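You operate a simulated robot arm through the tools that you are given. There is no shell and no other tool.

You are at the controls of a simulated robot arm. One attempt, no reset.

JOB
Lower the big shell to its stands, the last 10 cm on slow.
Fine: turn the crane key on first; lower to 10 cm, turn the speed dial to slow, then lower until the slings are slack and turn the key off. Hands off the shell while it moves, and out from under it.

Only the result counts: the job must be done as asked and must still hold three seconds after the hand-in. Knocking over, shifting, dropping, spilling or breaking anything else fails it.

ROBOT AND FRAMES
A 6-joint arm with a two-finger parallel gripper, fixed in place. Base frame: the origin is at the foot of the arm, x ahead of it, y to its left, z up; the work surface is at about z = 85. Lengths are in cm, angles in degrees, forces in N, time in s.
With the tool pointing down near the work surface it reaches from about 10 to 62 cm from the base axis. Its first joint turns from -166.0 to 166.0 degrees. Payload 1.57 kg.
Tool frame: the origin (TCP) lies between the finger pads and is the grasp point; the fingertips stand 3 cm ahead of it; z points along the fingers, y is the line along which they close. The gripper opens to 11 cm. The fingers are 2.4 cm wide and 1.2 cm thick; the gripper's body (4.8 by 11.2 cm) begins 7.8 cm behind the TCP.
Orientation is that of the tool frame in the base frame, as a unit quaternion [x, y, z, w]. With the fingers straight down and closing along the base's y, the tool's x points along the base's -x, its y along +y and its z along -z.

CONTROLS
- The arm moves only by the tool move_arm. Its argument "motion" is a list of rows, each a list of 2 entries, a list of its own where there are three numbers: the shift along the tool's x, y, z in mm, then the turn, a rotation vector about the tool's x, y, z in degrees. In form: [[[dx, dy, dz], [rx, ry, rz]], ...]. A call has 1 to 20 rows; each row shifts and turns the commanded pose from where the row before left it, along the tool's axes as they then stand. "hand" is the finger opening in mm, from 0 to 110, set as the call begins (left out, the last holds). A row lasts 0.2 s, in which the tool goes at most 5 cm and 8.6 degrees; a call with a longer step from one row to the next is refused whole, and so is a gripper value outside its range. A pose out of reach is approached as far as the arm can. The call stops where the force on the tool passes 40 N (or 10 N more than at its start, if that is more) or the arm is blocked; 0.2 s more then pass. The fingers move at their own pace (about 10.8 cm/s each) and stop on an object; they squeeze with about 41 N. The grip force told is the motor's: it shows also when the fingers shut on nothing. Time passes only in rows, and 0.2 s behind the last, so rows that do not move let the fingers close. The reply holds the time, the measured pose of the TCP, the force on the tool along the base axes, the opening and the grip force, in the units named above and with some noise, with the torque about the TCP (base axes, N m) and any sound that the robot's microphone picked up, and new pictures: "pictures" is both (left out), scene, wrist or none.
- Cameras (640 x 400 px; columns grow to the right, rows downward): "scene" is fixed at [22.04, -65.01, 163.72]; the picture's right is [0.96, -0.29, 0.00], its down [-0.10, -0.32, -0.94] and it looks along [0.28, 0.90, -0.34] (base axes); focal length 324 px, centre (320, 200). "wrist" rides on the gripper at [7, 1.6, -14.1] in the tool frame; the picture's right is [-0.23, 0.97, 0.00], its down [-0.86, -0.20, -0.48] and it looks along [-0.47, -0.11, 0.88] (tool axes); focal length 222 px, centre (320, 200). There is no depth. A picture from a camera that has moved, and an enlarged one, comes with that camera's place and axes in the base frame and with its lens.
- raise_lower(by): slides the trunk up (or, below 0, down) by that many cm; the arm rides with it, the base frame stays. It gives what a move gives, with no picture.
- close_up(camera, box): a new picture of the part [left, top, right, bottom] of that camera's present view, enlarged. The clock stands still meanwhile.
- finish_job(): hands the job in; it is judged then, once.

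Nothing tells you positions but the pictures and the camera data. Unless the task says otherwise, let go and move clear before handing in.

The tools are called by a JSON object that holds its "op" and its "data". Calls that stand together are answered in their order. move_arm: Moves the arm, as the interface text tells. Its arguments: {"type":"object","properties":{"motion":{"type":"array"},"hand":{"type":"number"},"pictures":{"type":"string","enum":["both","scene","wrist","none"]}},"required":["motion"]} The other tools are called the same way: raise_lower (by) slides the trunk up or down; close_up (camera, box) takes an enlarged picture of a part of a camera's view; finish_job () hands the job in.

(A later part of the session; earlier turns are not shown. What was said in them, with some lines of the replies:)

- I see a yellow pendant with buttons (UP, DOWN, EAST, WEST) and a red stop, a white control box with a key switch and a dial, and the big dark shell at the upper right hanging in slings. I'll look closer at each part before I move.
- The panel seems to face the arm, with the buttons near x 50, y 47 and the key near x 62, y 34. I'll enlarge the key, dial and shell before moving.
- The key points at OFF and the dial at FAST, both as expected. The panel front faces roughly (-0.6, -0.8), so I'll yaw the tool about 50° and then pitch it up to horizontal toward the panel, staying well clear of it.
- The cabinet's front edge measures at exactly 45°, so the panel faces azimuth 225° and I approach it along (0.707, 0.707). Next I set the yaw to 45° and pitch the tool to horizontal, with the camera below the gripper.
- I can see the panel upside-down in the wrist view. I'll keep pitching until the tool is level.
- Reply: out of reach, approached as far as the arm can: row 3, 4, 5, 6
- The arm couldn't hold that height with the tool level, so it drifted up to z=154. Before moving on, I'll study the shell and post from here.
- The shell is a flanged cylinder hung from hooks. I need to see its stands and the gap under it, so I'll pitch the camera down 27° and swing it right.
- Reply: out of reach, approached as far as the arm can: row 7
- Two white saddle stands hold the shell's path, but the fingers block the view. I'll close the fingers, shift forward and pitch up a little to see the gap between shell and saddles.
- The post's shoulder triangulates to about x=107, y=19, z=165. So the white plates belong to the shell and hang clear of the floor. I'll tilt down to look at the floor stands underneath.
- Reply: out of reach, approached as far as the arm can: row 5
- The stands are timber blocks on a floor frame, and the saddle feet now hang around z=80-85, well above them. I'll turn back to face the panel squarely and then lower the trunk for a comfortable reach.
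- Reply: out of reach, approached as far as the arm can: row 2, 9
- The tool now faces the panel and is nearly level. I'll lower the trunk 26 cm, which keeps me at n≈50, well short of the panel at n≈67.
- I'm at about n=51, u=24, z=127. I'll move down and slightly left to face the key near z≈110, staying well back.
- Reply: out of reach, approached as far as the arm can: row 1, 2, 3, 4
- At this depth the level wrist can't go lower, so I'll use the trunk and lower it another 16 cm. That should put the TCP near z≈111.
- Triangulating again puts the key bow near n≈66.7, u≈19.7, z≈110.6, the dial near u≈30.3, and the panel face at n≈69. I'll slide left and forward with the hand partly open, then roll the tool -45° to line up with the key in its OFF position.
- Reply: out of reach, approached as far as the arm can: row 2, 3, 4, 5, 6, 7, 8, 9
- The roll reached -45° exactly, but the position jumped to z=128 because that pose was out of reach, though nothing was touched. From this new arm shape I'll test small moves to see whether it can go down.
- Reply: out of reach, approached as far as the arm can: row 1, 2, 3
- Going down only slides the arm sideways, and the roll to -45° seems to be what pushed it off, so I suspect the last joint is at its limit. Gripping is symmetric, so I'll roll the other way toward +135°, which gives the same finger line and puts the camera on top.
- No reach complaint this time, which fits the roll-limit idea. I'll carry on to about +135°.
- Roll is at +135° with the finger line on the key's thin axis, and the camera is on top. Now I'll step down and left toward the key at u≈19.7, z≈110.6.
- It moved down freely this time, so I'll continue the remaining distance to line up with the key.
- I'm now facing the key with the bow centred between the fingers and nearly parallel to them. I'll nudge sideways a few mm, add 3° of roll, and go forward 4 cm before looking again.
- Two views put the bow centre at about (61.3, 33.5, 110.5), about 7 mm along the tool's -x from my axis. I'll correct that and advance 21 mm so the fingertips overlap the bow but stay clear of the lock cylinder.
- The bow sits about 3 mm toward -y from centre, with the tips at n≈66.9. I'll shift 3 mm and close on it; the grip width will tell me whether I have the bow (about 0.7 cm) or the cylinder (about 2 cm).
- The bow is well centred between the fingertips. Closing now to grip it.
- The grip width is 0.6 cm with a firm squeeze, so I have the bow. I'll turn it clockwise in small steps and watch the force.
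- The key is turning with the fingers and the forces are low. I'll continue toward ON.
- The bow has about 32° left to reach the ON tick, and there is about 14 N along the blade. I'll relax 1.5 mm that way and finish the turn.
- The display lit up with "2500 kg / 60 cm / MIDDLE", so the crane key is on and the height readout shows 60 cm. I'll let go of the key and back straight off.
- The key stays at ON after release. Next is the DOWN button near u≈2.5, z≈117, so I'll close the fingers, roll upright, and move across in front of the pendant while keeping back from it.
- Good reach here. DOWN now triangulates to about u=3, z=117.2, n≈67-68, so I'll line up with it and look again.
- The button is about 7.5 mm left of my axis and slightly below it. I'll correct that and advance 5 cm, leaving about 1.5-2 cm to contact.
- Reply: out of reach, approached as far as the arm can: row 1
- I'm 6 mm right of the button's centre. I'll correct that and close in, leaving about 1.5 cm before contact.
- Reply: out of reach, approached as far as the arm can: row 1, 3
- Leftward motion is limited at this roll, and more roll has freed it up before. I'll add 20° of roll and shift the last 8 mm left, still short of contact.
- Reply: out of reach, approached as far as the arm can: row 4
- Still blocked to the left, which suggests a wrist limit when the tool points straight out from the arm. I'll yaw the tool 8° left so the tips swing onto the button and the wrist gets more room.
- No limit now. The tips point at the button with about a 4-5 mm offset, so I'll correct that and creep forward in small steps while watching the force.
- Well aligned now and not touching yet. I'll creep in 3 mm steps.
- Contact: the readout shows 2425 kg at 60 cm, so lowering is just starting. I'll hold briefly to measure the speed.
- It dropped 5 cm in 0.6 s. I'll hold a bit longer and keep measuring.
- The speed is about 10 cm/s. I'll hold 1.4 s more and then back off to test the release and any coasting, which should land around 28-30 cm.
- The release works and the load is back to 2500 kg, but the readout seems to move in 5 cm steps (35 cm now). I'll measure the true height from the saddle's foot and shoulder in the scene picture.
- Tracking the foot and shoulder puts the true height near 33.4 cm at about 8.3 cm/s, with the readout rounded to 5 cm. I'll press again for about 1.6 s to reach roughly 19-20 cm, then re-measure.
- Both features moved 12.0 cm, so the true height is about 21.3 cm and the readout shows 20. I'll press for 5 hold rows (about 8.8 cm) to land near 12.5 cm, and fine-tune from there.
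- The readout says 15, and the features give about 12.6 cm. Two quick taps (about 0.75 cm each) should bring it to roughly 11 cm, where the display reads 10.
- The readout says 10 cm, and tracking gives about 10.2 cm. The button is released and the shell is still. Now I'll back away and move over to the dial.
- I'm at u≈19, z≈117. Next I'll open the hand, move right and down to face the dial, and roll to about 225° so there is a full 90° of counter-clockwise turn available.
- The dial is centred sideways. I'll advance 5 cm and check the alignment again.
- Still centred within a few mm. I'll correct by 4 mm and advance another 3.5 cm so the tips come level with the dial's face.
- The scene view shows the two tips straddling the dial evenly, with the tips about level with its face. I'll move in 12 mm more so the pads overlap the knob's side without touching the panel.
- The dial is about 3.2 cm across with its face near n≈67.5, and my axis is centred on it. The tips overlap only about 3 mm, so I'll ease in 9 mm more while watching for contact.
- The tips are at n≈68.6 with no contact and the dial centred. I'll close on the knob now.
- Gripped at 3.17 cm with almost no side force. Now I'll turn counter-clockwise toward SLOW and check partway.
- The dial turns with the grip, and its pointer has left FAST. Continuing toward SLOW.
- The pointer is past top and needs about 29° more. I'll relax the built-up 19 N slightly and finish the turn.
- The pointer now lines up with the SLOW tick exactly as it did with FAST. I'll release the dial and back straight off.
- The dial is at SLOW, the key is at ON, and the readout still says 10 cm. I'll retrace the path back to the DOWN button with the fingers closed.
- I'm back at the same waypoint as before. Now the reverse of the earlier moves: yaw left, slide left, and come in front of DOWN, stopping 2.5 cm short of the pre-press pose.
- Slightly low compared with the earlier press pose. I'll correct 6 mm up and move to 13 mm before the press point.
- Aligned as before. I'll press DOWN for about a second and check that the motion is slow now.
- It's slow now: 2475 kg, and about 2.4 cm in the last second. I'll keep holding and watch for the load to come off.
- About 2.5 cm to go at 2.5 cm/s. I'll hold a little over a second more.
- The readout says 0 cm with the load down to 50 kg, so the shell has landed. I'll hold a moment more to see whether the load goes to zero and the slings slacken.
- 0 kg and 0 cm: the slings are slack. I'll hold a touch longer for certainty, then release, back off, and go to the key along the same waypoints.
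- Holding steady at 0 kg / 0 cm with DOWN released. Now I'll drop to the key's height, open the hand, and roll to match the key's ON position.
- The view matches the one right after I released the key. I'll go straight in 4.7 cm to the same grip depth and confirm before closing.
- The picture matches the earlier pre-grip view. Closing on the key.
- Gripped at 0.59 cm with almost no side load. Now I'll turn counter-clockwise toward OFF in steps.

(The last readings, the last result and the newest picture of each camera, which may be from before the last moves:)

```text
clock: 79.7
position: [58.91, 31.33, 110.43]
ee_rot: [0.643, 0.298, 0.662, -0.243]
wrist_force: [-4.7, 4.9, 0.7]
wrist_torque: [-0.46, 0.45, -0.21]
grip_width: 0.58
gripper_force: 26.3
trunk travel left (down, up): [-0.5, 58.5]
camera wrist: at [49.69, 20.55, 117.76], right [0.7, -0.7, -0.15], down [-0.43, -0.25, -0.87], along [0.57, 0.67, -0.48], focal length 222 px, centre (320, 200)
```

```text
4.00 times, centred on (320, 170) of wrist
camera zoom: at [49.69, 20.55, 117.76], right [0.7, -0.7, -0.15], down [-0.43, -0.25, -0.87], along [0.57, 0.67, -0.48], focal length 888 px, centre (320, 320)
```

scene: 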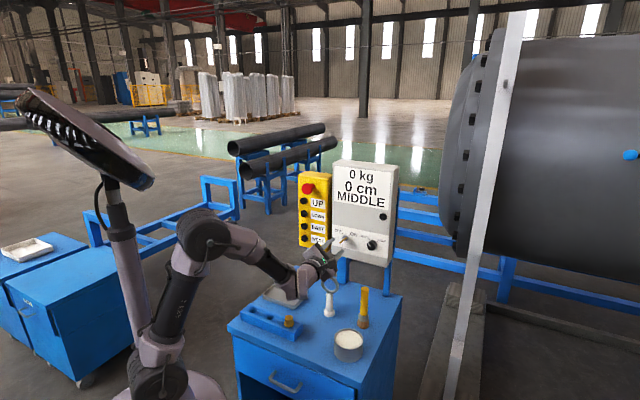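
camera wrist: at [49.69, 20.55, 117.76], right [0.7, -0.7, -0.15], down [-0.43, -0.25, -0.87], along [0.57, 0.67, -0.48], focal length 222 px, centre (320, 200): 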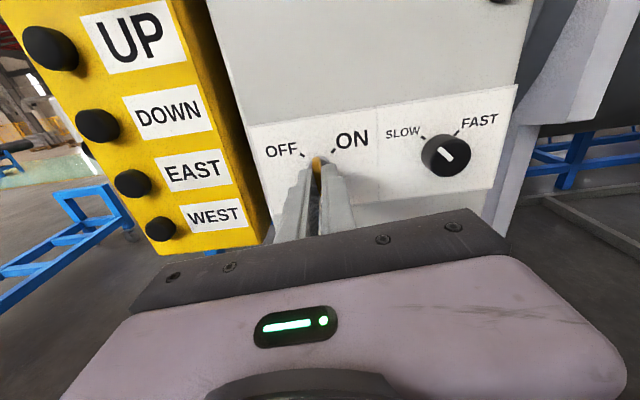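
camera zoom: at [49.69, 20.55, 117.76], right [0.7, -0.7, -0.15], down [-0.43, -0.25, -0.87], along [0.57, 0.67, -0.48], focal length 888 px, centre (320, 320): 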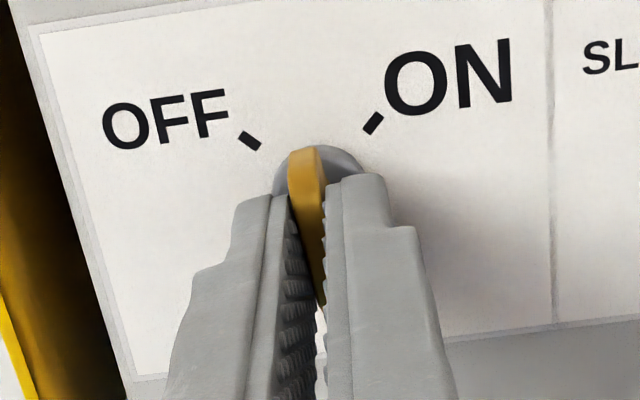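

Past the halfway point with small forces. Continuing to OFF.

{"op": "move_arm", "data": {"motion": [[[0, -0.7, 0], [0, 0, -7]], [[0, 0, 0], [0, 0, -7]], [[0, 0, 0], [0, 0, -7]]], "pictures": "none"}}

```text
clock: 80.5
position: [58.88, 31.34, 110.45]
ee_rot: [0.578, 0.41, 0.696, -0.119]
wrist_force: [-2.7, -0.8, 3.1]
wrist_torque: [-0.25, 0.29, -0.56]
grip_width: 0.57
gripper_force: 26.0
trunk travel left (down, up): [-0.5, 58.5]
```

{"op": "move_arm", "data": {"motion": [[[0, 0, 0], [0, 0, -6]], [[0, 0, 0], [0, 0, -6]], [[0, 0, 0], [0, 0, -6]]], "pictures": "both"}}

{"op": "close_up", "data": {"camera": "wrist", "box": [240, 120, 400, 220]}}

{"op": "close_up", "data": {"camera": "scene", "box": [290, 150, 410, 270]}}

```text
clock: 81.3
position: [58.89, 31.27, 110.6]
ee_rot: [0.506, 0.495, 0.706, -0.009]
wrist_force: [7.0, -2.0, 7.5]
wrist_torque: [-0.12, 0.07, -0.83]
grip_width: 0.61
gripper_force: 25.9
trunk travel left (down, up): [-0.5, 58.5]
camera wrist: at [46.36, 23.84, 116.83], right [0.61, -0.61, 0.51], down [-0.02, -0.66, -0.75], along [0.79, 0.45, -0.42], focal length 222 px, centre (320, 200)
```

scene: 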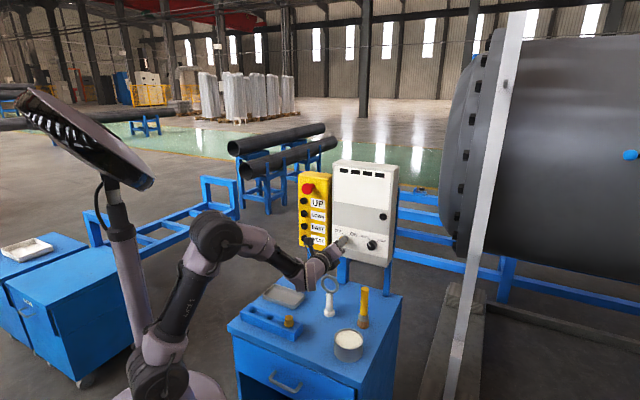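
wrist: 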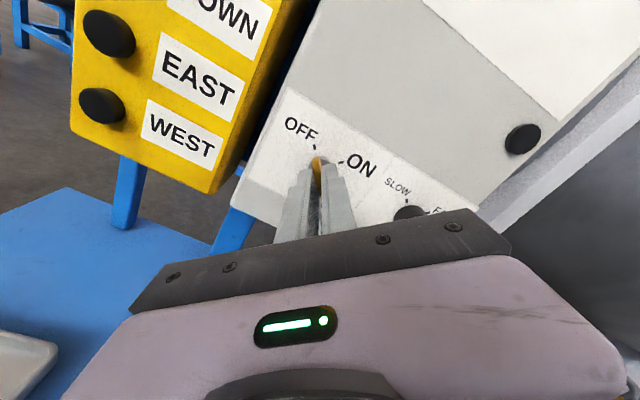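

```text
4.00 times, centred on (320, 170) of wrist
camera zoom: at [46.36, 23.84, 116.83], right [0.61, -0.61, 0.51], down [-0.02, -0.66, -0.75], along [0.79, 0.45, -0.42], focal length 888 px, centre (320, 320)
```

zoom: 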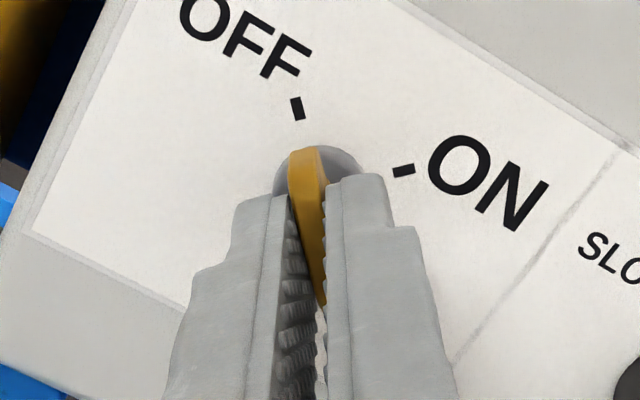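

```text
3.33 times, centred on (350, 210) of scene
camera zoom: at [22.04, -65.01, 163.72], right [0.96, -0.29, 0.0], down [-0.1, -0.32, -0.94], along [0.28, 0.9, -0.34], focal length 1081 px, centre (220, 167)
```

zoom: 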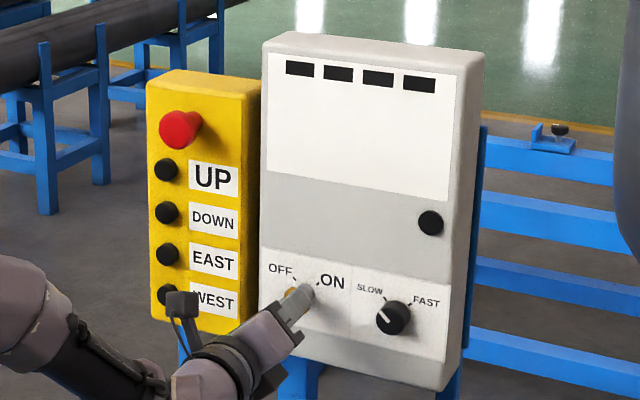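

The display has gone dark and the key lines up with OFF as it did at the start. I'll let go and back away clear.

{"op": "move_arm", "data": {"motion": [[[0, 0, 0], [0, 0, 0]], [[0, 0, 0], [0, 0, 0]], [[0, 0, -15], [0, 0, 0]], [[0, 0, -30], [0, 0, 0]], [[0, 0, -40], [0, 0, 0]]], "hand": 40, "pictures": "both"}}

{"op": "close_up", "data": {"camera": "scene", "box": [290, 150, 410, 270]}}

{"op": "close_up", "data": {"camera": "wrist", "box": [200, 60, 440, 210]}}

{"op": "close_up", "data": {"camera": "scene", "box": [400, 200, 640, 400]}}

```text
clock: 82.5
position: [52.6, 25.2, 110.49]
ee_rot: [0.507, 0.496, 0.705, -0.011]
wrist_force: [-0.2, -0.5, -0.5]
wrist_torque: [0.02, -0.03, 0.0]
grip_width: 4.0
gripper_force: 0.1
trunk travel left (down, up): [-0.5, 58.5]
camera wrist: at [40.2, 17.78, 116.86], right [0.61, -0.61, 0.51], down [-0.02, -0.66, -0.76], along [0.79, 0.45, -0.42], focal length 222 px, centre (320, 200)
```

scene: 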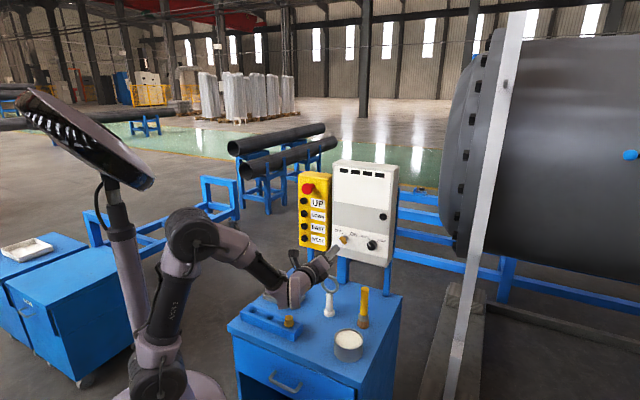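
wrist: 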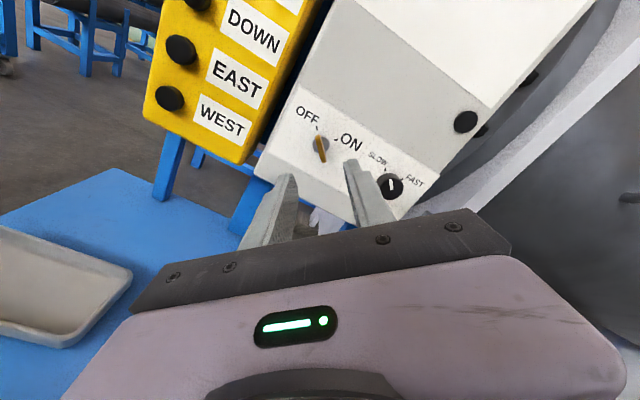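

```text
3.33 times, centred on (350, 210) of scene
camera zoom: at [22.04, -65.01, 163.72], right [0.96, -0.29, 0.0], down [-0.1, -0.32, -0.94], along [0.28, 0.9, -0.34], focal length 1081 px, centre (220, 167)
```

zoom: 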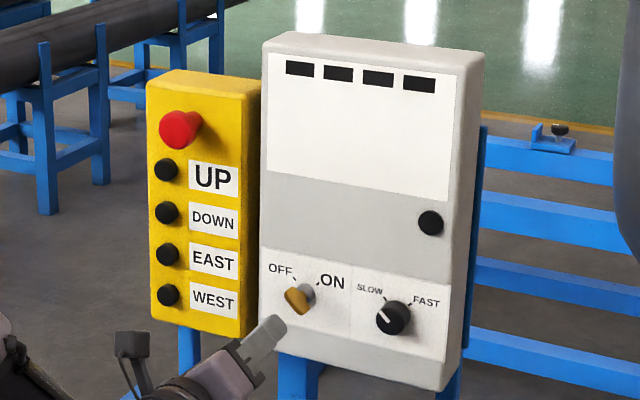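

```text
2.67 times, centred on (320, 135) of wrist
camera zoom: at [40.2, 17.78, 116.86], right [0.61, -0.61, 0.51], down [-0.02, -0.66, -0.76], along [0.79, 0.45, -0.42], focal length 592 px, centre (320, 373)
```

zoom: 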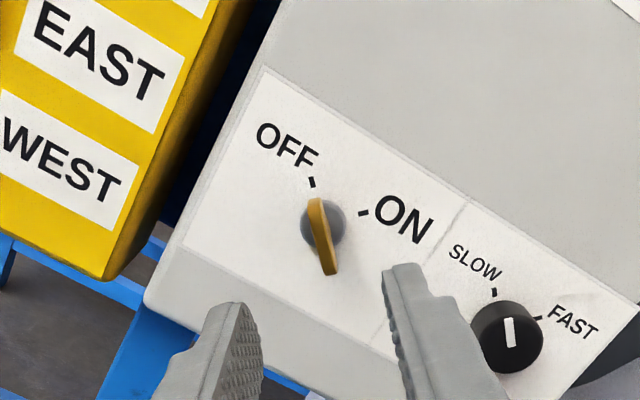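

```text
2.00 times, centred on (520, 300) of scene
camera zoom: at [22.04, -65.01, 163.72], right [0.96, -0.29, 0.0], down [-0.1, -0.32, -0.94], along [0.28, 0.9, -0.34], focal length 648 px, centre (-80, 0)
```

zoom: 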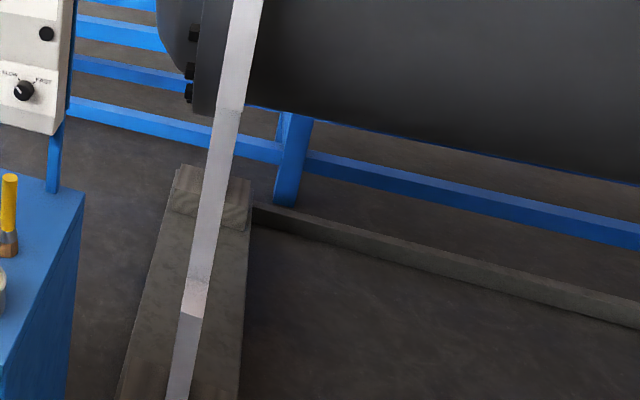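

Key at OFF, dial at SLOW, shell on its stands with slack slings, and the hand is clear with nothing on the table disturbed. I'm handing the job in.

{"op": "finish_job", "data": {}}

```text
The job is handed in.
```

The big shell is down on its stands with the slings slack, and the crane key is off. I've handed the job in but have no verdict back yet.

- **Key on:** I turned it first, and the readout showed 2500 kg at 60 cm.
- **Fast lowering:** I lowered on FAST and stopped when the readout showed 10 cm. The readout moves in 5 cm steps. Tracking the shell in the pictures put the true height at about 10.2 cm, give or take half a centimetre.
- **Slow lowering:** I turned the dial to SLOW and lowered at about 2.5 cm/s until the readout showed 0 cm and 0 kg. I held DOWN briefly after that for extra slack.
- **Key off:** I turned it back to OFF and the display went dark. The dial is still at SLOW.

I worked only at the control box and pendant, so the hand was never on or under the shell. Nothing on the table was touched, and the hand was clear of the panel at hand-in.
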